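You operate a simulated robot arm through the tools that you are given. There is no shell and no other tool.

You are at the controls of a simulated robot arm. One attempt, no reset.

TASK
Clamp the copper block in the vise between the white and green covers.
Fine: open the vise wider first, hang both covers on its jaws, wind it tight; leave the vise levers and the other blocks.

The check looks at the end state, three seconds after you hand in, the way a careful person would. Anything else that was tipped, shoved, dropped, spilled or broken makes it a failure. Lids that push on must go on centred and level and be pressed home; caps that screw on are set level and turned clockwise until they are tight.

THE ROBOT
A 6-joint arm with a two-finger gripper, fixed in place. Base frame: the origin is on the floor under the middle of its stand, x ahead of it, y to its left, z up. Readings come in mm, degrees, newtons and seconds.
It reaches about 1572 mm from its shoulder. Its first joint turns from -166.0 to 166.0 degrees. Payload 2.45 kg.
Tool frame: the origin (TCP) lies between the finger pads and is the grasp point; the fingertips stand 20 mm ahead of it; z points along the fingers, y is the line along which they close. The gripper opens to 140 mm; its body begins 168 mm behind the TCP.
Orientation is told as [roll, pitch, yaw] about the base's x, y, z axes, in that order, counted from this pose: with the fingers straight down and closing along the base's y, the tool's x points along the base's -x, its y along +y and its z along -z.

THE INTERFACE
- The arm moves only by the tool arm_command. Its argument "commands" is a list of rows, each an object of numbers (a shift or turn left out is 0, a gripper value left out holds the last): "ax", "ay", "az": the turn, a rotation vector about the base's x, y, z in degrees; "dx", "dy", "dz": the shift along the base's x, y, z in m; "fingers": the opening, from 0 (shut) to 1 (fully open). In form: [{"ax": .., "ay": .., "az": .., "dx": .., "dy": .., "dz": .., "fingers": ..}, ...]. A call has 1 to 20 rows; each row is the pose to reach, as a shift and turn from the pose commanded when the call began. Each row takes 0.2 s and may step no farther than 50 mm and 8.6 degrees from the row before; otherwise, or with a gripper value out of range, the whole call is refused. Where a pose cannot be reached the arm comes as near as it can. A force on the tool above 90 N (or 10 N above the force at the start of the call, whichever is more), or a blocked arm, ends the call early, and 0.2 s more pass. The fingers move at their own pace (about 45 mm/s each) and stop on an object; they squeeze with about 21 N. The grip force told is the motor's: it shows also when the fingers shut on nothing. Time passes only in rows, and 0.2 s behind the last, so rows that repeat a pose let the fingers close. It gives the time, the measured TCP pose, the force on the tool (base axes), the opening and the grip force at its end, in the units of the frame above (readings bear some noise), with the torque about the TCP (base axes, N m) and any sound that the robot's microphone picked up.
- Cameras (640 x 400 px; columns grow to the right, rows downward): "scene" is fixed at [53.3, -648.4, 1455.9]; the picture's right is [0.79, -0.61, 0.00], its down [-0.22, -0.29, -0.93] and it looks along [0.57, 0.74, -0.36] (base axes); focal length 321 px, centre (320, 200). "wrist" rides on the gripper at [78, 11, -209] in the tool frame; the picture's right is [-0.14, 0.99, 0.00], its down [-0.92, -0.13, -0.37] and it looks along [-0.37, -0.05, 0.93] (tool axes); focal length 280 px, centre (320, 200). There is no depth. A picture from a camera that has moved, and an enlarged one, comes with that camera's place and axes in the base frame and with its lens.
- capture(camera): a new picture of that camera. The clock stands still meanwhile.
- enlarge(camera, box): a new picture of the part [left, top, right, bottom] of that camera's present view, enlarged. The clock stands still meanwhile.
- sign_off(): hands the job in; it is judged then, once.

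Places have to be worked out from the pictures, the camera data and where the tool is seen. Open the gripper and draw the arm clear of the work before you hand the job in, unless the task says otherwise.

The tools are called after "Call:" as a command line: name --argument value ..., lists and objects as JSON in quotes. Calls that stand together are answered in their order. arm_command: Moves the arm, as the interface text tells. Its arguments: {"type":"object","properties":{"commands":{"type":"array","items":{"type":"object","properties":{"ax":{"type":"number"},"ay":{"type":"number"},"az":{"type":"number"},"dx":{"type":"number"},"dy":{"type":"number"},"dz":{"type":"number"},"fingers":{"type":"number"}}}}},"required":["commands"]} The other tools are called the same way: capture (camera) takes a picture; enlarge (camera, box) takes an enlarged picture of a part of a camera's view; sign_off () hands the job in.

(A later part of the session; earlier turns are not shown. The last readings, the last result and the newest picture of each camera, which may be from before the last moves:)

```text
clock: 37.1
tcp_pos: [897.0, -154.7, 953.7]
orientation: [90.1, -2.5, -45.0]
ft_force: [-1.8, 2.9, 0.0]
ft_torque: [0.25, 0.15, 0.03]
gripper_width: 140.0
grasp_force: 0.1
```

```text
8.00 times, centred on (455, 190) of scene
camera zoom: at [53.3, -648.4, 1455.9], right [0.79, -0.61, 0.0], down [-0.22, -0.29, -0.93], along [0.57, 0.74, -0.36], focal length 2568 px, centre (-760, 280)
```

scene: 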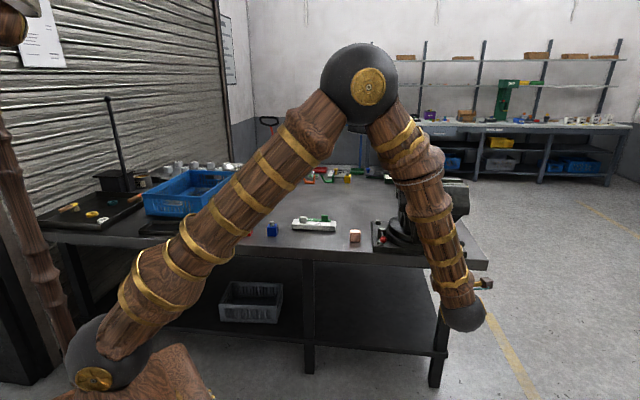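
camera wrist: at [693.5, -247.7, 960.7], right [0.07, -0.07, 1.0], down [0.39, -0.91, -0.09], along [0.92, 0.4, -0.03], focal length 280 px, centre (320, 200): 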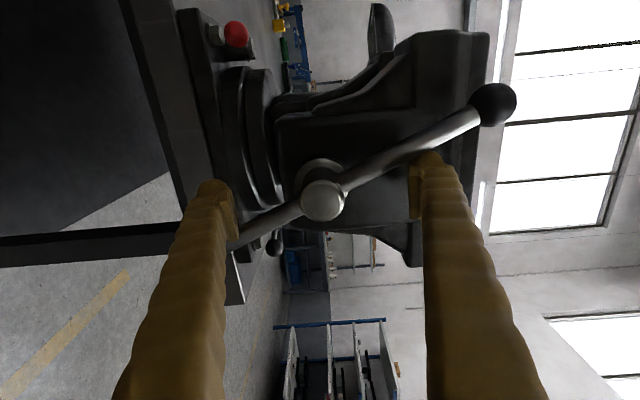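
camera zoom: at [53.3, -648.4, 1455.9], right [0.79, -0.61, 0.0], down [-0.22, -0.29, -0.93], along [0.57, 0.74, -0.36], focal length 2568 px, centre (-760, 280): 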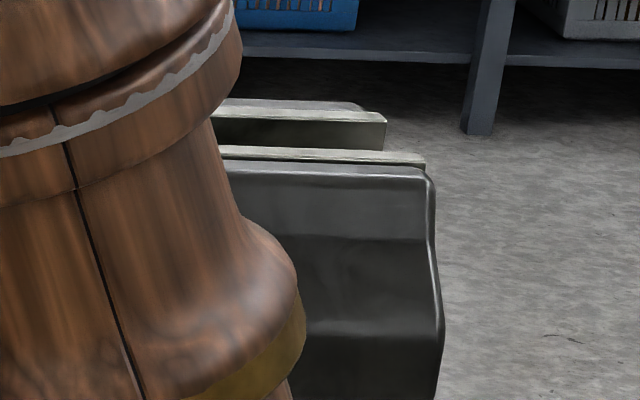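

The handle has turned about 200°. I retract along -u, roll so the camera is on top, and raise to see how far the front jaw has moved.

Call:
arm_command --commands '[{"dx": -0.02, "dy": -0.02}, {"dx": -0.05, "dy": -0.05}, {"dx": -0.08, "dy": -0.08}, {"dx": -0.11, "dy": -0.11}, {"dx": -0.14, "dy": -0.14}, {"dx": -0.14, "dy": -0.14, "dz": 0.03, "ax": 5.9, "ay": 5.9}, {"dx": -0.14, "dy": -0.14, "dz": 0.06, "ax": 11.8, "ay": 11.8}, {"dx": -0.14, "dy": -0.14, "dz": 0.09, "ax": 17.7, "ay": 17.7}, {"dx": -0.14, "dy": -0.14, "dz": 0.12, "ax": 23.6, "ay": 23.6}, {"dx": -0.14, "dy": -0.14, "dz": 0.15, "ax": 29.5, "ay": 29.5}, {"dx": -0.14, "dy": -0.14, "dz": 0.18, "ax": 35.4, "ay": 35.4}, {"dx": -0.14, "dy": -0.14, "dz": 0.21, "ax": 41.3, "ay": 41.3}, {"dx": -0.14, "dy": -0.14, "dz": 0.24, "ax": 47.2, "ay": 47.2}, {"dx": -0.14, "dy": -0.14, "dz": 0.27, "ax": 53.1, "ay": 53.1}, {"dx": -0.14, "dy": -0.14, "dz": 0.3, "ax": 59.0, "ay": 59.0}, {"dx": -0.14, "dy": -0.14, "dz": 0.3, "ax": 64.9, "ay": 64.9}, {"dx": -0.14, "dy": -0.14, "dz": 0.3, "ax": 64.9, "ay": 64.9}]'

Call:
capture --camera "wrist"

Call:
enlarge --camera "scene" --box '[365, 165, 485, 285]'

```text
clock: 40.7
tcp_pos: [758.2, -294.4, 1253.3]
orientation: [93.0, 89.5, -42.1]
ft_force: [-1.1, 0.5, -0.4]
ft_torque: [0.02, -0.03, 0.01]
gripper_width: 140.1
grasp_force: 0.2
```

```text
taken
camera wrist: at [616.6, -450.3, 1331.1], right [0.7, -0.7, -0.13], down [-0.34, -0.18, -0.92], along [0.62, 0.69, -0.37], focal length 280 px, centre (320, 200)
```

wrist: 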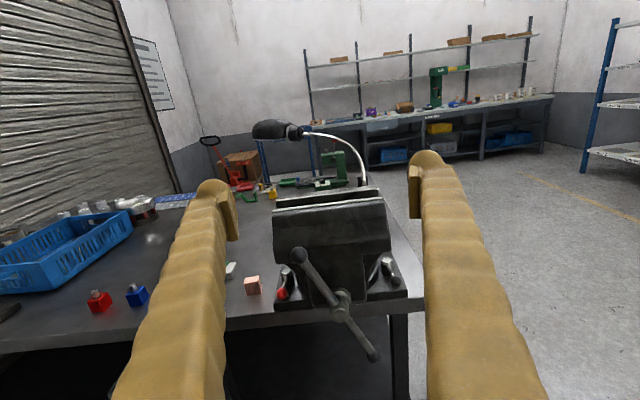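

```text
3.33 times, centred on (425, 225) of scene
camera zoom: at [53.3, -648.4, 1455.9], right [0.79, -0.61, 0.0], down [-0.22, -0.29, -0.93], along [0.57, 0.74, -0.36], focal length 1070 px, centre (-30, 117)
```

zoom: 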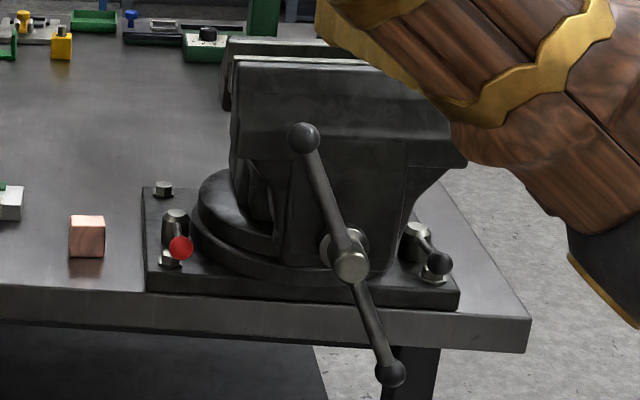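

Call:
enlarge --camera "wrist" --box '[260, 170, 400, 250]'

Call:
enlarge --camera "scene" --box '[385, 165, 445, 205]'

```text
4.57 times, centred on (330, 210) of wrist
camera zoom: at [616.6, -450.3, 1331.1], right [0.7, -0.7, -0.13], down [-0.34, -0.18, -0.92], along [0.62, 0.69, -0.37], focal length 1282 px, centre (274, 154)
```

zoom: 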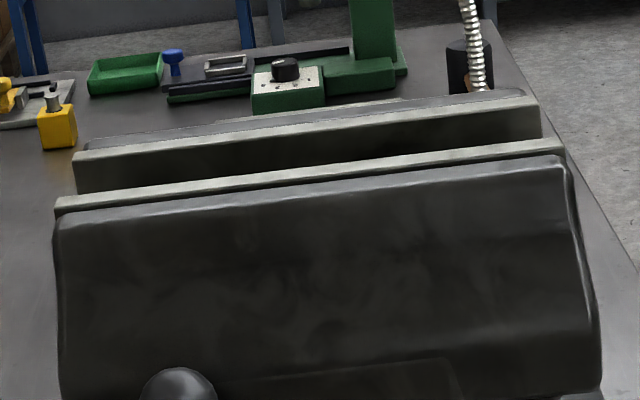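

```text
10.00 times, centred on (415, 185) of scene
camera zoom: at [53.3, -648.4, 1455.9], right [0.79, -0.61, 0.0], down [-0.22, -0.29, -0.93], along [0.57, 0.74, -0.36], focal length 3209 px, centre (-630, 350)
```

zoom: 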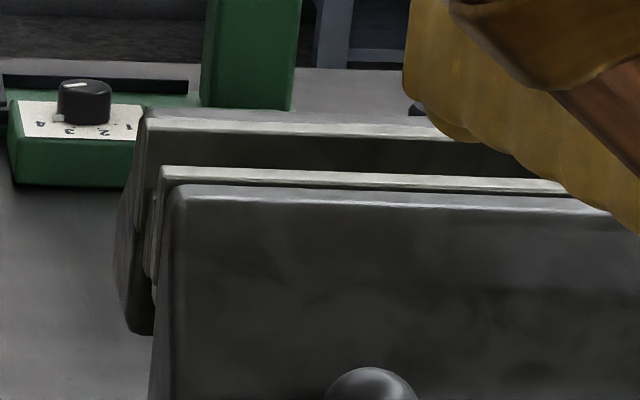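

The gap has widened only to ~45 mm (about 5 mm pitch), so I'll do one more ~200° stroke. I roll to φ≈276°, descend back to screw height, and re-insert.

Call:
arm_command --commands '[{"ax": 5.687, "ay": 5.687, "dz": -0.025}, {"ax": 11.374, "ay": 11.374, "dz": -0.05}, {"ax": 17.061, "ay": 17.061, "dz": -0.075}, {"ax": 22.748, "ay": 22.748, "dz": -0.1}, {"ax": 28.435, "ay": 28.435, "dz": -0.125}, {"ax": 34.122, "ay": 34.122, "dz": -0.15}, {"ax": 39.809, "ay": 39.809, "dz": -0.175}, {"ax": 45.496, "ay": 45.496, "dz": -0.2}, {"ax": 51.183, "ay": 51.183, "dz": -0.225}, {"ax": 56.87, "ay": 56.87, "dz": -0.25}, {"ax": 62.557, "ay": 62.557, "dz": -0.275}, {"ax": 68.244, "ay": 68.244, "dz": -0.3}, {"ax": 68.244, "ay": 68.244, "dz": -0.3}]'

Call:
capture --camera "wrist"

```text
clock: 43.5
tcp_pos: [755.6, -292.2, 954.5]
orientation: [-90.0, -6.1, 135.0]
ft_force: [0.2, 0.0, -0.9]
ft_torque: [0.0, 0.02, -0.06]
gripper_width: 139.9
grasp_force: 0.0
```

```text
taken
camera wrist: at [662.1, -495.6, 935.1], right [-0.17, 0.17, -0.97], down [-0.9, 0.38, 0.22], along [0.4, 0.91, 0.09], focal length 280 px, centre (320, 200)
```

wrist: 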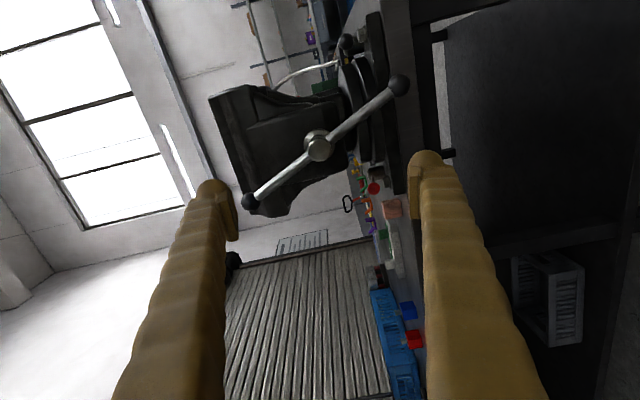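

Clear for insertion; I push in and start the second counter-clockwise stroke.

Call:
arm_command --commands '[{"dx": 0.033, "dy": 0.033}, {"dx": 0.066, "dy": 0.066}, {"dx": 0.098, "dy": 0.098}, {"dx": 0.122, "dy": 0.122}, {"dx": 0.139, "dy": 0.139}, {"dx": 0.139, "dy": 0.139}]'

Call:
arm_command --commands '[{"ax": -5.9, "ay": -5.9}, {"ax": -11.8, "ay": -11.8}, {"ax": -17.7, "ay": -17.7}, {"ax": -23.6, "ay": -23.6}, {"ax": -29.5, "ay": -29.5}, {"ax": -35.4, "ay": -35.4}, {"ax": -41.3, "ay": -41.3}, {"ax": -47.2, "ay": -47.2}, {"ax": -53.1, "ay": -53.1}, {"ax": -59.0, "ay": -59.0}, {"ax": -64.9, "ay": -64.9}, {"ax": -70.8, "ay": -70.8}, {"ax": -76.7, "ay": -76.7}, {"ax": -82.6, "ay": -82.6}, {"ax": -88.5, "ay": -88.5}, {"ax": -94.4, "ay": -94.4}, {"ax": -100.3, "ay": -100.3}, {"ax": -106.2, "ay": -106.2}, {"ax": -112.1, "ay": -112.1}, {"ax": -118.0, "ay": -118.0}]'

Call:
arm_command --commands '[{"ax": -5.9, "ay": -5.9}, {"ax": -11.8, "ay": -11.8}, {"ax": -17.7, "ay": -17.7}, {"ax": -23.6, "ay": -23.6}, {"ax": -29.5, "ay": -29.5}]'

Call:
capture --camera "wrist"

```text
clock: 44.9
tcp_pos: [895.9, -156.3, 953.4]
orientation: [-90.0, -5.9, 134.9]
ft_force: [0.9, 0.7, 0.2]
ft_torque: [-0.03, -0.02, 0.01]
gripper_width: 140.0
grasp_force: 0.1
```

```text
clock: 49.1
tcp_pos: [895.4, -155.6, 953.3]
orientation: [90.0, 18.9, -45.1]
ft_force: [-2.6, 3.0, 0.1]
ft_torque: [0.23, 0.21, -0.01]
gripper_width: 140.2
grasp_force: 0.2
```

```text
clock: 50.3
tcp_pos: [894.6, -155.0, 954.7]
orientation: [89.9, -22.8, -45.0]
ft_force: [-1.8, 3.9, -2.4]
ft_torque: [0.28, 0.13, 0.08]
gripper_width: 139.8
grasp_force: 0.1
```

```text
taken
camera wrist: at [693.9, -250.3, 933.7], right [-0.18, 0.18, 0.97], down [0.38, -0.9, 0.24], along [0.91, 0.41, 0.09], focal length 280 px, centre (320, 200)
```

wrist: 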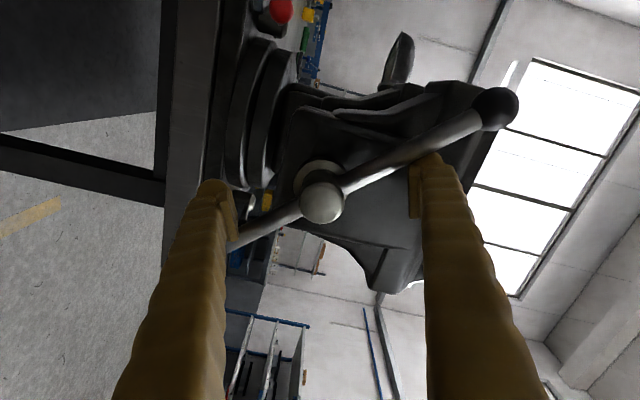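

Second stroke done. I retract, raise, and roll back to φ=0.

Call:
arm_command --commands '[{"dx": -0.02, "dy": -0.02}, {"dx": -0.05, "dy": -0.05}, {"dx": -0.08, "dy": -0.08}, {"dx": -0.11, "dy": -0.11}, {"dx": -0.14, "dy": -0.14}, {"dx": -0.14, "dy": -0.14, "dz": 0.04, "ax": -5.957, "ay": -5.957}, {"dx": -0.14, "dy": -0.14, "dz": 0.08, "ax": -11.914, "ay": -11.914}, {"dx": -0.14, "dy": -0.14, "dz": 0.12, "ax": -17.871, "ay": -17.871}, {"dx": -0.14, "dy": -0.14, "dz": 0.16, "ax": -23.828, "ay": -23.828}, {"dx": -0.14, "dy": -0.14, "dz": 0.2, "ax": -29.785, "ay": -29.785}, {"dx": -0.14, "dy": -0.14, "dz": 0.24, "ax": -35.742, "ay": -35.742}, {"dx": -0.14, "dy": -0.14, "dz": 0.28, "ax": -41.699, "ay": -41.699}, {"dx": -0.14, "dy": -0.14, "dz": 0.31, "ax": -47.656, "ay": -47.656}, {"dx": -0.14, "dy": -0.14, "dz": 0.31, "ax": -47.656, "ay": -47.656}]'

Call:
enlarge --camera "scene" --box '[365, 165, 485, 285]'

```text
clock: 53.3
tcp_pos: [756.4, -297.4, 1263.2]
orientation: [-81.9, -89.9, 126.8]
ft_force: [-0.2, 0.4, 0.0]
ft_torque: [0.0, 0.0, -0.01]
gripper_width: 139.8
grasp_force: 0.1
```

```text
3.33 times, centred on (425, 225) of scene
camera zoom: at [53.3, -648.4, 1455.9], right [0.79, -0.61, 0.0], down [-0.22, -0.29, -0.93], along [0.57, 0.74, -0.36], focal length 1070 px, centre (-30, 117)
```

zoom: 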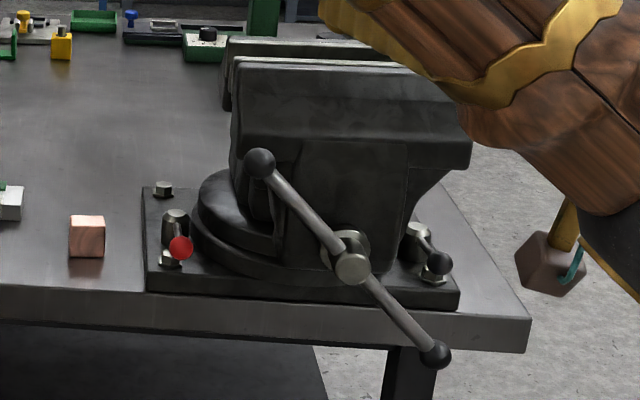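

Bar is now ~400° from start. I tilt the tool back down and then move over the vise for a top view of the gap.

Call:
arm_command --commands '[{"ax": -5.785, "ay": 5.785}, {"ax": -11.57, "ay": 11.57}, {"ax": -17.356, "ay": 17.356}, {"ax": -23.14, "ay": 23.14}, {"ax": -28.93, "ay": 28.93}, {"ax": -34.71, "ay": 34.71}, {"ax": -40.5, "ay": 40.5}, {"ax": -46.28, "ay": 46.28}, {"ax": -52.07, "ay": 52.07}, {"ax": -57.85, "ay": 57.85}, {"ax": -63.64, "ay": 63.64}, {"ax": -63.64, "ay": 63.64}]'

Call:
arm_command --commands '[{"dx": 0.034, "dy": 0.034}, {"dx": 0.068, "dy": 0.068}, {"dx": 0.1, "dy": 0.1}, {"dx": 0.134, "dy": 0.134}, {"dx": 0.168, "dy": 0.168}, {"dx": 0.2, "dy": 0.2}, {"dx": 0.234, "dy": 0.234, "dz": -0.01}, {"dx": 0.265, "dy": 0.262, "dz": -0.025}, {"dx": 0.297, "dy": 0.289, "dz": -0.042}, {"dx": 0.297, "dy": 0.289, "dz": -0.042}]'

Call:
enlarge --camera "wrist" --box '[200, 0, 440, 150]'

```text
clock: 55.9
tcp_pos: [754.8, -295.6, 1263.3]
orientation: [-0.1, 0.1, 45.0]
ft_force: [0.3, 0.6, -0.2]
ft_torque: [-0.02, 0.01, -0.04]
gripper_width: 139.9
grasp_force: 0.1
```

```text
clock: 58.1
tcp_pos: [1051.7, -6.2, 1222.5]
orientation: [0.0, 0.0, 45.1]
ft_force: [0.9, 0.4, 0.4]
ft_torque: [-0.01, -0.02, 0.03]
gripper_width: 140.0
grasp_force: 0.0
```

```text
2.67 times, centred on (320, 75) of wrist
camera zoom: at [989.3, -53.9, 1431.1], right [-0.6, 0.8, 0.0], down [0.74, 0.56, 0.37], along [0.29, 0.22, -0.93], focal length 748 px, centre (320, 533)
```

zoom: 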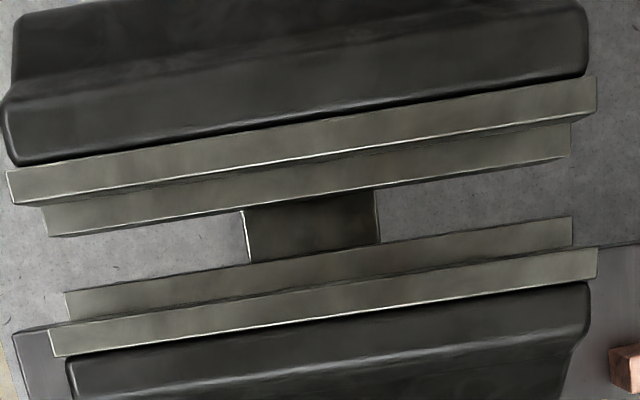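

Gap is now ≈47.8 mm (rear face u≈681.4, front face u≈633.6). I check the finger pad dimensions in the wrist view before planning the grasps.

Call:
enlarge --camera "wrist" --box '[180, 170, 260, 250]'

Call:
enlarge --camera "wrist" --box '[390, 140, 470, 220]'

```text
5.00 times, centred on (220, 210) of wrist
camera zoom: at [989.3, -53.9, 1431.1], right [-0.6, 0.8, 0.0], down [0.74, 0.56, 0.37], along [0.29, 0.22, -0.93], focal length 1402 px, centre (820, 150)
```

zoom: 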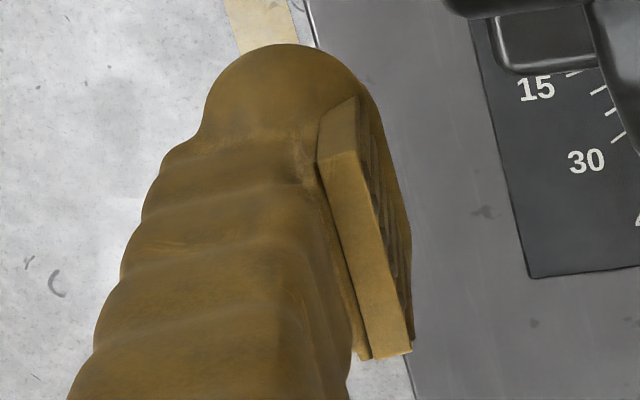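

```text
5.00 times, centred on (430, 180) of wrist
camera zoom: at [989.3, -53.9, 1431.1], right [-0.6, 0.8, 0.0], down [0.74, 0.56, 0.37], along [0.29, 0.22, -0.93], focal length 1402 px, centre (-230, 300)
```

zoom: 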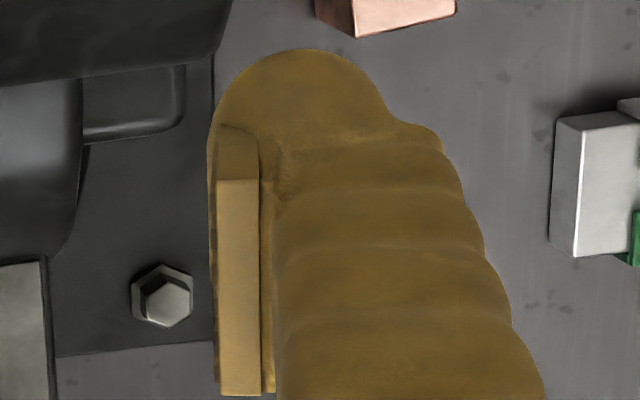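

The pad seems wide along tool x; to know the finger width for working between the jaws, I move off the vise and yaw to -45° so the scene camera sees the fingers from the side.

Call:
arm_command --commands '[{"dx": -0.01, "dy": 0.015, "dz": 0.01, "az": -8.2}, {"dx": -0.02, "dy": 0.03, "dz": 0.02, "az": -16.4}, {"dx": -0.03, "dy": 0.045, "dz": 0.03, "az": -24.6}, {"dx": -0.04, "dy": 0.06, "dz": 0.03, "az": -32.8}, {"dx": -0.05, "dy": 0.075, "dz": 0.03, "az": -41}, {"dx": -0.06, "dy": 0.09, "dz": 0.03, "az": -49.2}, {"dx": -0.07, "dy": 0.105, "dz": 0.03, "az": -57.4}, {"dx": -0.08, "dy": 0.12, "dz": 0.03, "az": -65.6}, {"dx": -0.09, "dy": 0.135, "dz": 0.03, "az": -73.8}, {"dx": -0.1, "dy": 0.15, "dz": 0.03, "az": -82}, {"dx": -0.1, "dy": 0.156, "dz": 0.03, "az": -90}, {"dx": -0.1, "dy": 0.156, "dz": 0.03, "az": -90}]'

Call:
capture --camera "scene"

```text
clock: 60.7
tcp_pos: [952.2, 149.2, 1251.6]
orientation: [-0.1, 0.0, -45.0]
ft_force: [0.3, 0.7, 0.3]
ft_torque: [-0.01, -0.01, -0.02]
gripper_width: 140.2
grasp_force: 0.0
```

```text
taken
```

scene: 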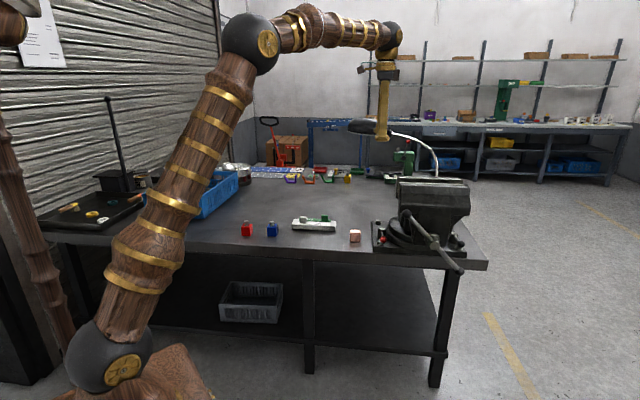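

Call:
enlarge --camera "scene" --box '[350, 50, 420, 150]'

```text
4.00 times, centred on (385, 100) of scene
camera zoom: at [53.3, -648.4, 1455.9], right [0.79, -0.61, 0.0], down [-0.22, -0.29, -0.93], along [0.57, 0.74, -0.36], focal length 1284 px, centre (60, 600)
```

zoom: 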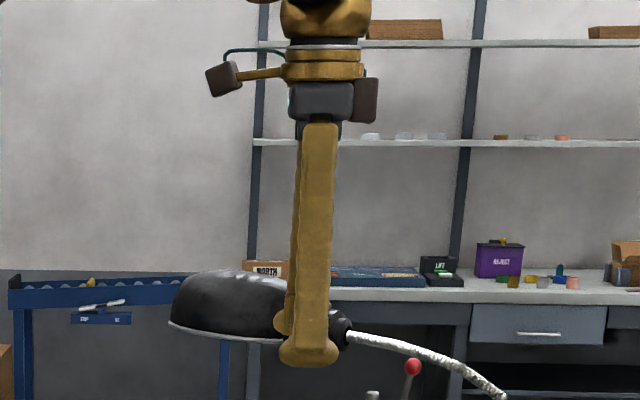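

Call:
enlarge --camera "scene" --box '[370, 110, 400, 146]'

```text
11.11 times, centred on (385, 128) of scene
camera zoom: at [53.3, -648.4, 1455.9], right [0.79, -0.61, 0.0], down [-0.22, -0.29, -0.93], along [0.57, 0.74, -0.36], focal length 3566 px, centre (-402, 1000)
```

zoom: 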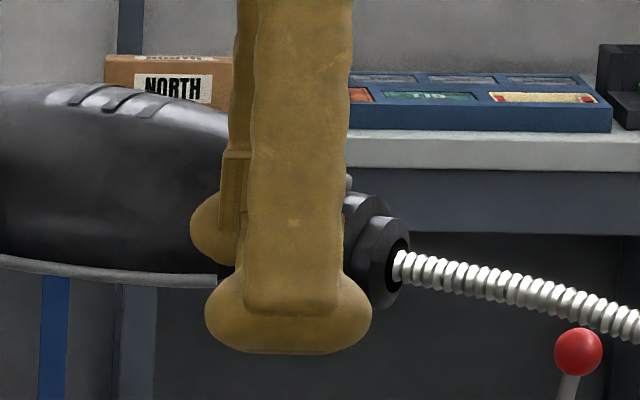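

The fingertip "feet" are about 52 mm wide along tool x and 27 mm thick, so they can't go down between the jaws; I'll grip the block by its upper part. Now I go to the white cover's knob (u≈882, v≈-254) with yaw +45° and a half-open gripper.

Call:
arm_command --commands '[{"dx": -0.008, "dy": 0.02, "dz": 0, "az": 8.2, "fingers": 0.5}, {"dx": -0.018, "dy": 0.045, "dz": 0, "az": 16.4}, {"dx": -0.03, "dy": 0.075, "dz": 0, "az": 24.6}, {"dx": -0.045, "dy": 0.105, "dz": -0.01, "az": 32.8}, {"dx": -0.06, "dy": 0.135, "dz": -0.03, "az": 41}, {"dx": -0.075, "dy": 0.165, "dz": -0.055, "az": 49.2}, {"dx": -0.09, "dy": 0.195, "dz": -0.085, "az": 57.4}, {"dx": -0.105, "dy": 0.22, "dz": -0.115, "az": 65.6}, {"dx": -0.118, "dy": 0.245, "dz": -0.15, "az": 73.8}, {"dx": -0.13, "dy": 0.265, "dz": -0.185, "az": 82}, {"dx": -0.14, "dy": 0.28, "dz": -0.22, "az": 90}, {"dx": -0.149, "dy": 0.295, "dz": -0.255, "az": 90}, {"dx": -0.149, "dy": 0.295, "dz": -0.29, "az": 90}, {"dx": -0.149, "dy": 0.295, "dz": -0.321, "az": 90}, {"dx": -0.149, "dy": 0.295, "dz": -0.321, "az": 90}]'

Call:
capture --camera "wrist"

```text
clock: 63.9
tcp_pos: [804.1, 444.4, 929.9]
orientation: [0.1, 0.0, 45.2]
ft_force: [0.1, -0.4, 0.7]
ft_torque: [-0.03, 0.04, 0.01]
gripper_width: 69.9
grasp_force: 0.1
```

```text
taken
camera wrist: at [741.1, 396.1, 1139.4], right [-0.6, 0.8, 0.0], down [0.74, 0.56, 0.37], along [0.29, 0.22, -0.93], focal length 280 px, centre (320, 200)
```

wrist: 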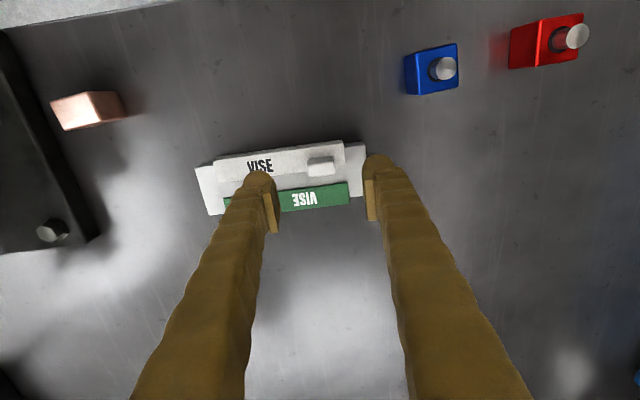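

Call:
enlarge --camera "wrist" --box '[260, 135, 380, 215]'

Call:
enlarge --camera "scene" --box '[280, 190, 350, 240]'

```text
5.00 times, centred on (320, 175) of wrist
camera zoom: at [741.1, 396.1, 1139.4], right [-0.6, 0.8, 0.0], down [0.74, 0.56, 0.37], along [0.29, 0.22, -0.93], focal length 1402 px, centre (320, 325)
```

zoom: 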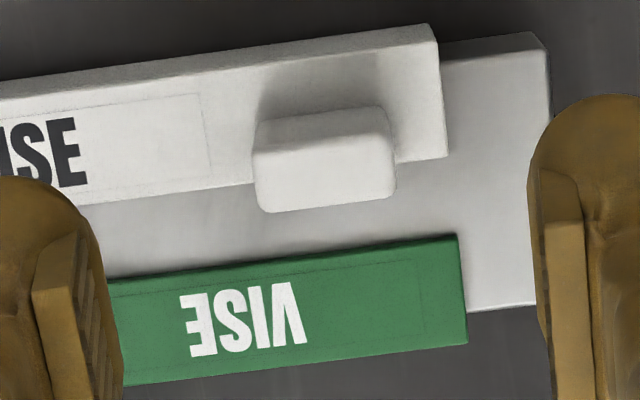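

```text
8.00 times, centred on (315, 215) of scene
camera zoom: at [53.3, -648.4, 1455.9], right [0.79, -0.61, 0.0], down [-0.22, -0.29, -0.93], along [0.57, 0.74, -0.36], focal length 2568 px, centre (360, 80)
```

zoom: 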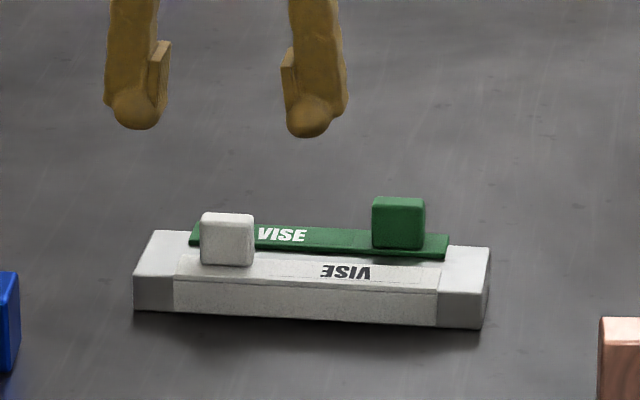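

Call:
enlarge --camera "scene" --box '[286, 180, 330, 210]'

```text
13.33 times, centred on (308, 195) of scene
camera zoom: at [53.3, -648.4, 1455.9], right [0.79, -0.61, 0.0], down [-0.22, -0.29, -0.93], along [0.57, 0.74, -0.36], focal length 4279 px, centre (480, 267)
```

zoom: 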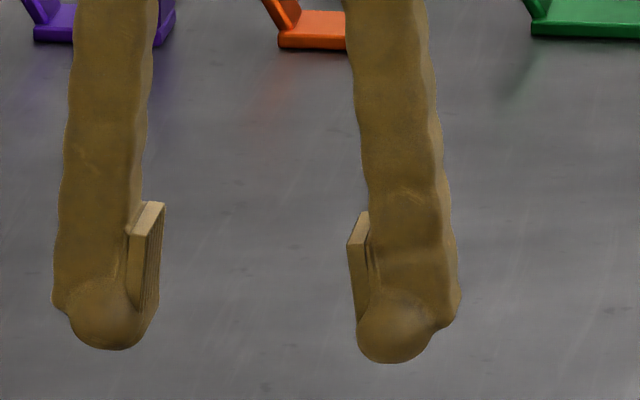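

The knob is centred under the TCP (u≈882, v≈-254) and the flange top is at z≈830. I lower so the fingertips stand just above the flange, around the knob.

Call:
arm_command --commands '[{"dz": -0.03}, {"dz": -0.05}, {"dz": -0.065}, {"dz": -0.072}, {"dz": -0.075}, {"dz": -0.075}]'

Call:
enlarge --camera "scene" --box '[280, 190, 350, 240]'

Call:
capture --camera "wrist"

```text
clock: 65.3
tcp_pos: [802.2, 444.3, 854.1]
orientation: [0.0, 0.0, 45.1]
ft_force: [-0.4, 0.1, -0.3]
ft_torque: [0.01, 0.01, -0.01]
gripper_width: 70.0
grasp_force: 0.0
```

```text
8.00 times, centred on (315, 215) of scene
camera zoom: at [53.3, -648.4, 1455.9], right [0.79, -0.61, 0.0], down [-0.22, -0.29, -0.93], along [0.57, 0.74, -0.36], focal length 2568 px, centre (360, 80)
```

zoom: 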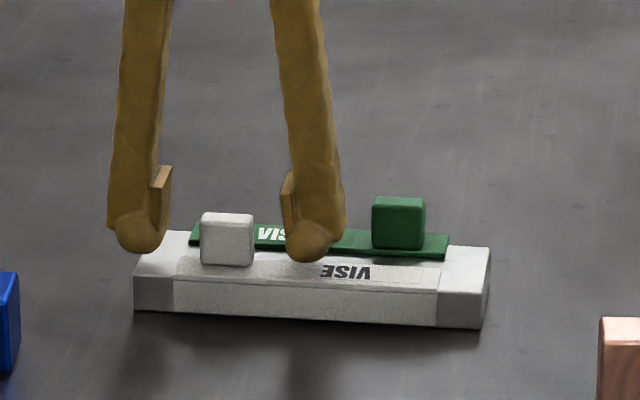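

```text
taken
camera wrist: at [740.2, 396.4, 1064.0], right [-0.6, 0.8, 0.0], down [0.74, 0.56, 0.37], along [0.29, 0.22, -0.93], focal length 280 px, centre (320, 200)
```

wrist: 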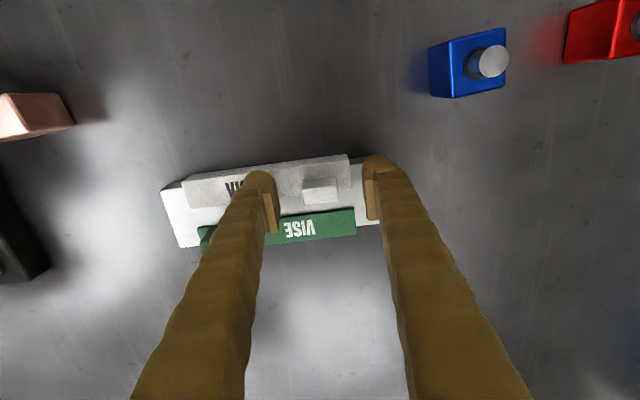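

The knob is centred between the pads. I go down 2 mm more and close on it.

Call:
arm_command --commands '[{"dz": -0.002}, {"dz": -0.002, "fingers": 0.1}, {"dz": -0.002, "fingers": 0.1}, {"dz": -0.002, "fingers": 0.1}, {"dz": -0.002, "fingers": 0.1}, {"dz": -0.002, "fingers": 0.1}]'

Call:
capture --camera "wrist"

```text
clock: 66.7
tcp_pos: [802.2, 445.2, 852.9]
orientation: [-0.1, 0.1, 45.1]
ft_force: [1.0, 0.1, 0.1]
ft_torque: [0.01, 0.02, 0.01]
gripper_width: 28.7
grasp_force: 21.2
```

```text
taken
camera wrist: at [740.2, 396.0, 1061.8], right [-0.6, 0.8, 0.0], down [0.74, 0.56, 0.37], along [0.29, 0.22, -0.93], focal length 280 px, centre (320, 200)
```

wrist: 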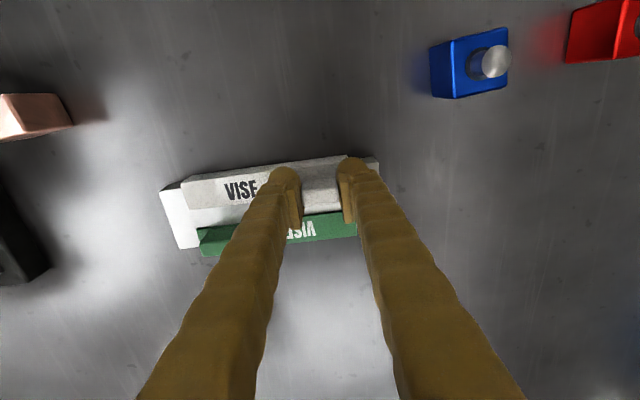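

Gripped at 28.7 mm with 21 N. I lift straight up gently and check that only the white cover comes along.

Call:
arm_command --commands '[{"dz": 0.005}, {"dz": 0.015}, {"dz": 0.03}, {"dz": 0.05}, {"dz": 0.07}, {"dz": 0.09}, {"dz": 0.1}, {"dz": 0.1}]'

Call:
capture --camera "wrist"

Call:
enlarge --camera "scene" --box '[270, 150, 370, 245]'

```text
clock: 68.5
tcp_pos: [804.0, 443.8, 952.4]
orientation: [0.0, 0.0, 45.1]
ft_force: [-0.1, 0.6, -0.7]
ft_torque: [-0.02, 0.02, 0.03]
gripper_width: 28.8
grasp_force: 21.8
```

```text
taken
camera wrist: at [741.4, 396.0, 1162.0], right [-0.6, 0.8, 0.0], down [0.74, 0.56, 0.37], along [0.29, 0.22, -0.93], focal length 280 px, centre (320, 200)
```

wrist: 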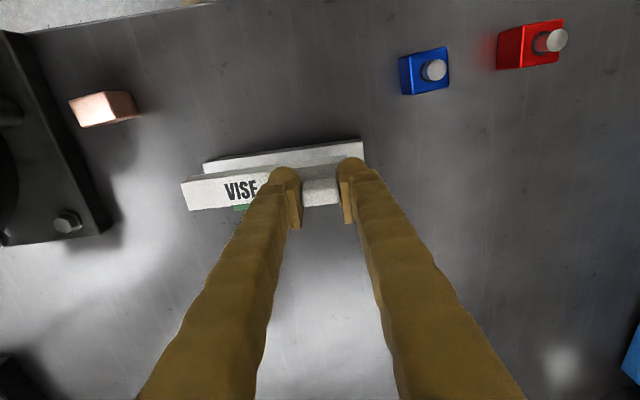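

```text
4.21 times, centred on (320, 198) of scene
camera zoom: at [53.3, -648.4, 1455.9], right [0.79, -0.61, 0.0], down [-0.22, -0.29, -0.93], along [0.57, 0.74, -0.36], focal length 1351 px, centre (320, 210)
```

zoom: 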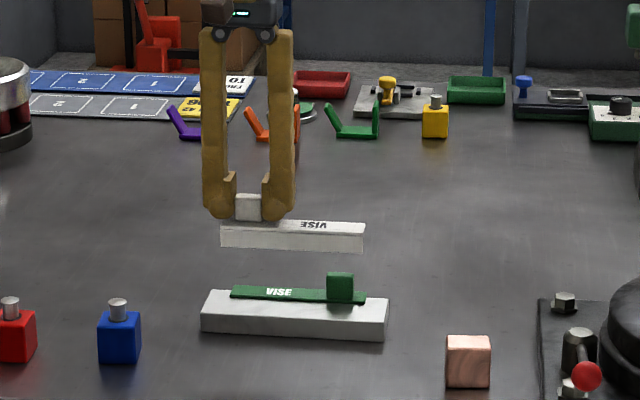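

White cover is lifted level, green stays. I raise it and carry it over to above the rear jaw.

Call:
arm_command --commands '[{"dz": 0.03}, {"dz": 0.07}, {"dz": 0.115}, {"dz": 0.16}, {"dz": 0.205, "dx": 0.002, "dy": -0.005}, {"dz": 0.24, "dx": 0.01, "dy": -0.025}, {"dz": 0.262, "dx": 0.022, "dy": -0.055}, {"dz": 0.275, "dx": 0.036, "dy": -0.09}, {"dz": 0.28, "dx": 0.05, "dy": -0.127}, {"dz": 0.28, "dx": 0.065, "dy": -0.165}, {"dz": 0.28, "dx": 0.08, "dy": -0.203}, {"dz": 0.28, "dx": 0.095, "dy": -0.241}, {"dz": 0.28, "dx": 0.11, "dy": -0.279}, {"dz": 0.28, "dx": 0.125, "dy": -0.317}, {"dz": 0.28, "dx": 0.14, "dy": -0.353}, {"dz": 0.28, "dx": 0.153, "dy": -0.386}, {"dz": 0.28, "dx": 0.164, "dy": -0.413}, {"dz": 0.28, "dx": 0.172, "dy": -0.433}, {"dz": 0.28, "dx": 0.1774, "dy": -0.4453}, {"dz": 0.28, "dx": 0.1774, "dy": -0.4453}]'

Call:
capture --camera "wrist"

Call:
enlarge --camera "scene" --box '[365, 110, 485, 210]'

```text
clock: 72.7
tcp_pos: [980.9, -0.5, 1234.2]
orientation: [0.1, 0.0, 45.1]
ft_force: [0.3, -0.4, -0.7]
ft_torque: [0.0, -0.01, -0.01]
gripper_width: 28.8
grasp_force: 21.2
```

```text
taken
camera wrist: at [917.7, -48.7, 1442.8], right [-0.6, 0.8, 0.0], down [0.74, 0.56, 0.37], along [0.29, 0.22, -0.93], focal length 280 px, centre (320, 200)
```

wrist: 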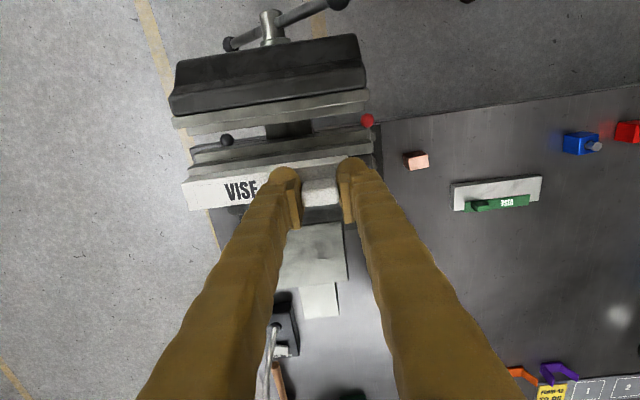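

```text
4.00 times, centred on (425, 160) of scene
camera zoom: at [53.3, -648.4, 1455.9], right [0.79, -0.61, 0.0], down [-0.22, -0.29, -0.93], along [0.57, 0.74, -0.36], focal length 1284 px, centre (-100, 360)
```

zoom: 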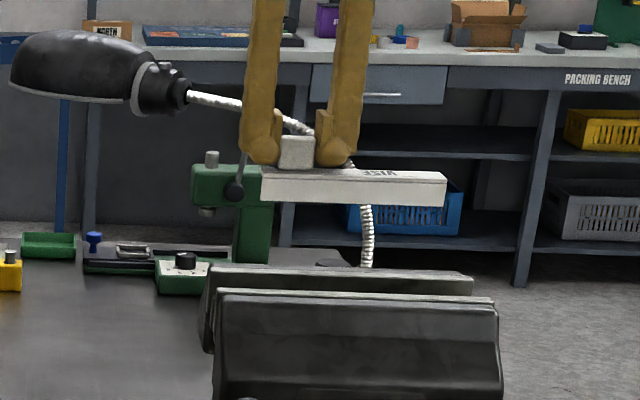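

The cover hangs level above the rear jaw. I lower to about 15 mm above the jaw and check alignment.

Call:
arm_command --commands '[{"dz": -0.02}, {"dz": -0.04}, {"dz": -0.055}, {"dz": -0.06}, {"dz": -0.06}]'

Call:
enlarge --camera "wrist" --box '[140, 80, 400, 240]'

Call:
enlarge --camera "scene" --box '[380, 150, 470, 200]'

```text
clock: 73.9
tcp_pos: [979.3, 0.6, 1172.5]
orientation: [0.0, 0.0, 45.1]
ft_force: [-0.7, 0.1, -0.3]
ft_torque: [-0.03, 0.01, 0.03]
gripper_width: 28.9
grasp_force: 20.9
```

```text
2.46 times, centred on (270, 160) of wrist
camera zoom: at [917.3, -48.9, 1382.7], right [-0.6, 0.8, 0.0], down [0.74, 0.56, 0.37], along [0.29, 0.22, -0.93], focal length 690 px, centre (443, 298)
```

zoom: 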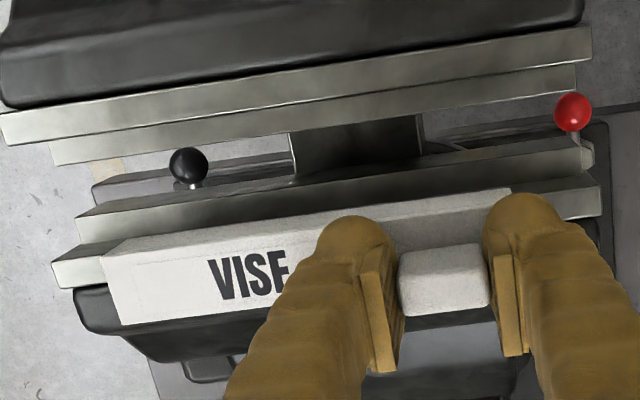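

```text
7.11 times, centred on (425, 175) of scene
camera zoom: at [53.3, -648.4, 1455.9], right [0.79, -0.61, 0.0], down [-0.22, -0.29, -0.93], along [0.57, 0.74, -0.36], focal length 2282 px, centre (-427, 378)
```

zoom: 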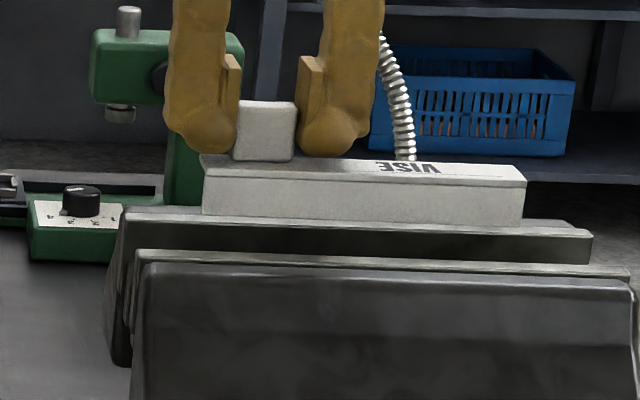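

Cover plate is ~2–3 mm in front of the rear jaw face and centred lengthwise (v≈-742). I lower into the gap, then creep until it seats.

Call:
arm_command --commands '[{"dz": -0.008}, {"dz": -0.014}, {"dz": -0.019}, {"dz": -0.022}, {"dz": -0.022}]'

Call:
enlarge --camera "scene" --box '[380, 150, 470, 200]'

```text
clock: 75.1
tcp_pos: [980.9, -1.4, 1151.7]
orientation: [0.0, 0.0, 45.1]
ft_force: [0.1, -0.4, -0.4]
ft_torque: [0.01, 0.0, 0.0]
gripper_width: 28.6
grasp_force: 20.8
```

```text
7.11 times, centred on (425, 175) of scene
camera zoom: at [53.3, -648.4, 1455.9], right [0.79, -0.61, 0.0], down [-0.22, -0.29, -0.93], along [0.57, 0.74, -0.36], focal length 2282 px, centre (-427, 378)
```

zoom: 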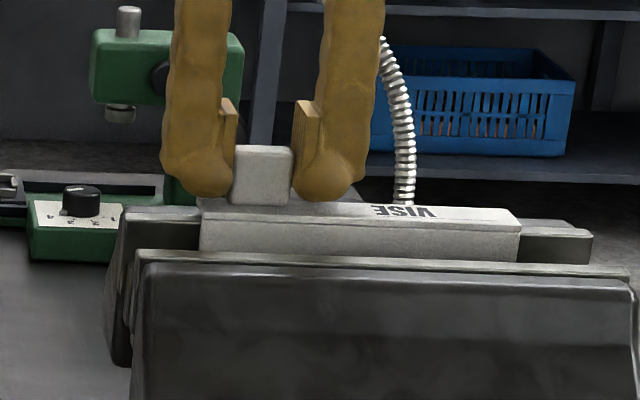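

No contact force yet; the plate is inside the gap. Creeping down in 1 mm steps.

Call:
arm_command --commands '[{"dz": -0.002}, {"dz": -0.004}, {"dz": -0.005}, {"dz": -0.006}]'

Call:
arm_command --commands '[{"dz": -0.001}, {"dz": -0.002}]'

```text
clock: 76.1
tcp_pos: [981.3, -0.1, 1146.1]
orientation: [0.0, 0.0, 45.2]
ft_force: [-1.5, 4.0, 16.1]
ft_torque: [0.09, 0.0, 0.01]
gripper_width: 28.8
grasp_force: 21.0
```

```text
clock: 76.7
tcp_pos: [979.3, -0.5, 1144.7]
orientation: [0.0, 0.0, 45.2]
ft_force: [-1.3, 4.2, 17.6]
ft_torque: [0.05, -0.01, -0.01]
gripper_width: 28.8
grasp_force: 21.1
```

Contact at about z≈1147 (16 N, then slipping in the grip). I look to verify the flange is seated on the jaw top.

Call:
enlarge --camera "scene" --box '[380, 150, 470, 200]'

Call:
enlarge --camera "wrist" --box '[140, 80, 400, 240]'

```text
7.11 times, centred on (425, 175) of scene
camera zoom: at [53.3, -648.4, 1455.9], right [0.79, -0.61, 0.0], down [-0.22, -0.29, -0.93], along [0.57, 0.74, -0.36], focal length 2282 px, centre (-427, 378)
```

zoom: 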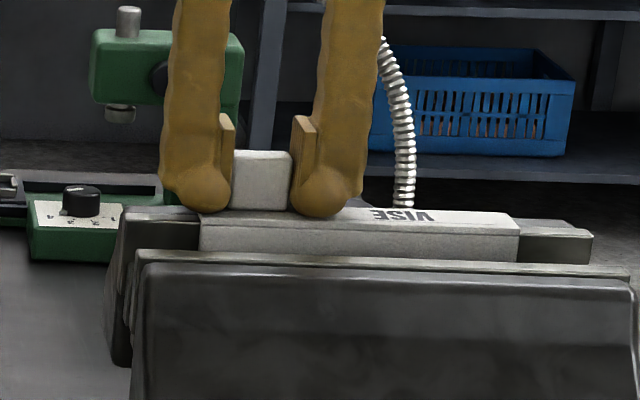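

```text
2.46 times, centred on (270, 160) of wrist
camera zoom: at [917.8, -49.0, 1352.6], right [-0.6, 0.8, 0.0], down [0.74, 0.56, 0.37], along [0.29, 0.22, -0.93], focal length 690 px, centre (443, 298)
```

zoom: 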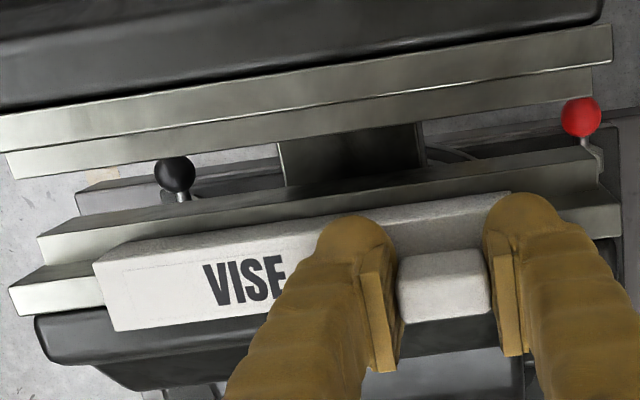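

The flange sits on the rear jaw. I relieve the downward load and nudge +u so the plate comes flush against the jaw face, watching force.

Call:
arm_command --commands '[{"dz": 0.002}, {"dz": 0.002, "dx": 0.0007, "dy": 0.0007}, {"dz": 0.002, "dx": 0.0014, "dy": 0.0014}]'

Call:
arm_command --commands '[{"dx": 0.0005, "dy": 0.0005}, {"dx": 0.001, "dy": 0.001}]'

```text
clock: 77.5
tcp_pos: [982.2, 0.6, 1144.8]
orientation: [0.0, 0.1, 45.1]
ft_force: [-10.7, -8.9, -4.5]
ft_torque: [-0.22, 0.2, 0.03]
gripper_width: 28.9
grasp_force: 20.9
```

```text
clock: 78.1
tcp_pos: [983.1, 1.8, 1145.5]
orientation: [0.0, 0.0, 45.1]
ft_force: [-8.6, -11.5, 0.4]
ft_torque: [-0.27, 0.24, 0.0]
gripper_width: 28.8
grasp_force: 20.8
```

About 14 N in -u: the plate is flush against the rear jaw face. Now I open the fingers and lift away.

Call:
arm_command --commands '[{"dx": -0.0005, "dy": -0.0005}, {"dx": -0.0005, "dy": -0.0005, "fingers": 0.4}, {"dx": -0.0005, "dy": -0.0005, "fingers": 0.4}, {"dx": -0.0005, "dy": -0.0005, "fingers": 0.4}]'

Call:
arm_command --commands '[{"dz": 0.01}, {"dz": 0.03}, {"dz": 0.06}, {"dz": 0.09}, {"dz": 0.09}]'

Call:
capture --camera "wrist"

Call:
enlarge --camera "scene" --box '[380, 140, 480, 210]'

```text
clock: 79.1
tcp_pos: [982.5, 1.1, 1145.8]
orientation: [0.0, -0.1, 45.2]
ft_force: [0.2, -0.1, 0.2]
ft_torque: [-0.01, 0.0, 0.03]
gripper_width: 55.9
grasp_force: 0.1
```

```text
clock: 80.3
tcp_pos: [982.8, 3.0, 1236.7]
orientation: [0.2, 0.1, 45.1]
ft_force: [-0.4, -0.6, 0.6]
ft_torque: [-0.01, -0.01, 0.02]
gripper_width: 55.8
grasp_force: 0.1
```

```text
taken
camera wrist: at [920.2, -45.9, 1445.9], right [-0.6, 0.8, 0.0], down [0.74, 0.56, 0.37], along [0.29, 0.22, -0.93], focal length 280 px, centre (320, 200)
```

wrist: 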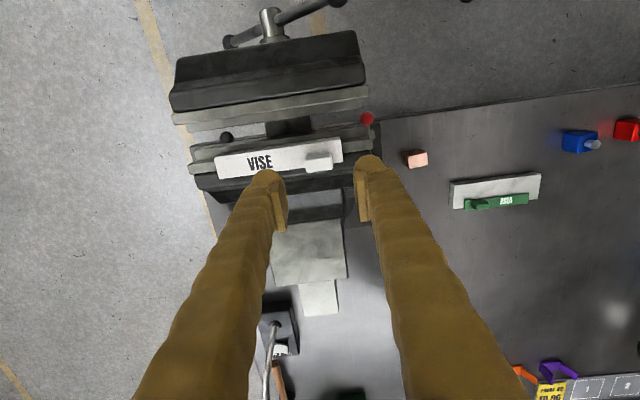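

```text
5.71 times, centred on (430, 175) of scene
camera zoom: at [53.3, -648.4, 1455.9], right [0.79, -0.61, 0.0], down [-0.22, -0.29, -0.93], along [0.57, 0.74, -0.36], focal length 1834 px, centre (-309, 343)
```

zoom: 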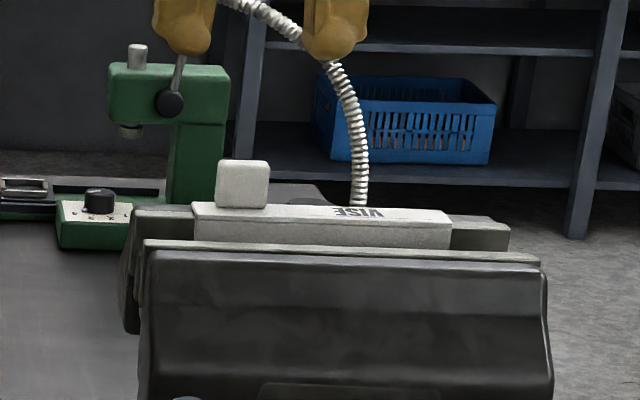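

White cover is in place, centred and flush. Next: the green cover; I move above its knob (u≈915, v≈-347).

Call:
arm_command --commands '[{"dx": -0.008, "dy": 0.035}, {"dx": -0.018, "dy": 0.08}, {"dx": -0.028, "dy": 0.125}, {"dx": -0.038, "dy": 0.17}, {"dx": -0.048, "dy": 0.215}, {"dx": -0.058, "dy": 0.26, "dz": -0.01}, {"dx": -0.067, "dy": 0.3, "dz": -0.03}, {"dx": -0.075, "dy": 0.335, "dz": -0.06}, {"dx": -0.082, "dy": 0.365, "dz": -0.095}, {"dx": -0.087, "dy": 0.388, "dz": -0.135}, {"dx": -0.0895, "dy": 0.4, "dz": -0.18}, {"dx": -0.0895, "dy": 0.4, "dz": -0.225}, {"dx": -0.0895, "dy": 0.4, "dz": -0.265}, {"dx": -0.0895, "dy": 0.4, "dz": -0.3}, {"dx": -0.0895, "dy": 0.4, "dz": -0.306}, {"dx": -0.0895, "dy": 0.4, "dz": -0.306}]'

Call:
enlarge --camera "wrist" --box '[260, 120, 420, 230]'

```text
clock: 83.7
tcp_pos: [892.5, 401.9, 929.3]
orientation: [0.0, 0.0, 45.1]
ft_force: [-0.7, -0.5, 0.2]
ft_torque: [0.03, 0.02, 0.01]
gripper_width: 55.9
grasp_force: 0.0
```

```text
3.64 times, centred on (340, 175) of wrist
camera zoom: at [829.0, 352.7, 1137.8], right [-0.6, 0.8, 0.0], down [0.74, 0.56, 0.37], along [0.29, 0.22, -0.93], focal length 1020 px, centre (247, 291)
```

zoom: 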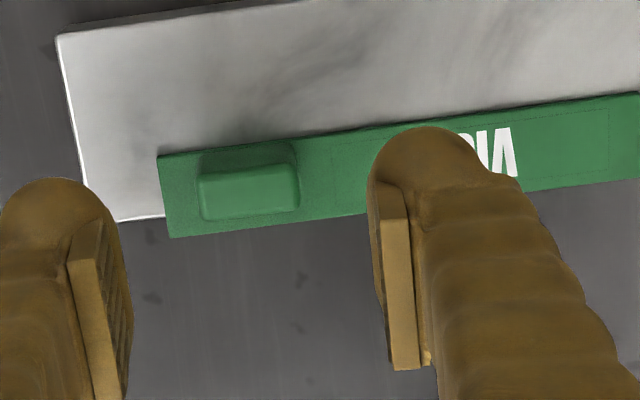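

The green knob is centred under the TCP (u≈917, v≈-347). I lower and grip it.

Call:
arm_command --commands '[{"dz": -0.03, "dx": 0.001, "dy": 0.001}, {"dz": -0.05, "dx": 0.001, "dy": 0.001}, {"dz": -0.065, "dx": 0.001, "dy": 0.001}, {"dz": -0.073, "dx": 0.001, "dy": 0.001}, {"dz": -0.077, "dx": 0.001, "dy": 0.001}, {"dz": -0.077, "dx": 0.001, "dy": 0.001}, {"dz": -0.077, "dx": 0.001, "dy": 0.001, "fingers": 0.1}, {"dz": -0.077, "dx": 0.001, "dy": 0.001, "fingers": 0.1}, {"dz": -0.077, "dx": 0.001, "dy": 0.001, "fingers": 0.1}, {"dz": -0.077, "dx": 0.001, "dy": 0.001, "fingers": 0.1}]'

Call:
enlarge --camera "scene" --box '[280, 190, 350, 240]'

```text
clock: 85.9
tcp_pos: [894.3, 403.3, 853.9]
orientation: [0.0, 0.0, 45.1]
ft_force: [0.0, -0.1, 0.5]
ft_torque: [-0.01, 0.04, -0.03]
gripper_width: 28.4
grasp_force: 20.9
```

```text
8.00 times, centred on (315, 215) of scene
camera zoom: at [53.3, -648.4, 1455.9], right [0.79, -0.61, 0.0], down [-0.22, -0.29, -0.93], along [0.57, 0.74, -0.36], focal length 2568 px, centre (360, 80)
```

zoom: 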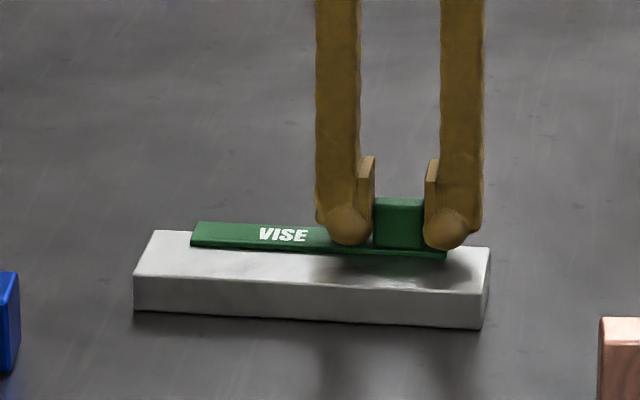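

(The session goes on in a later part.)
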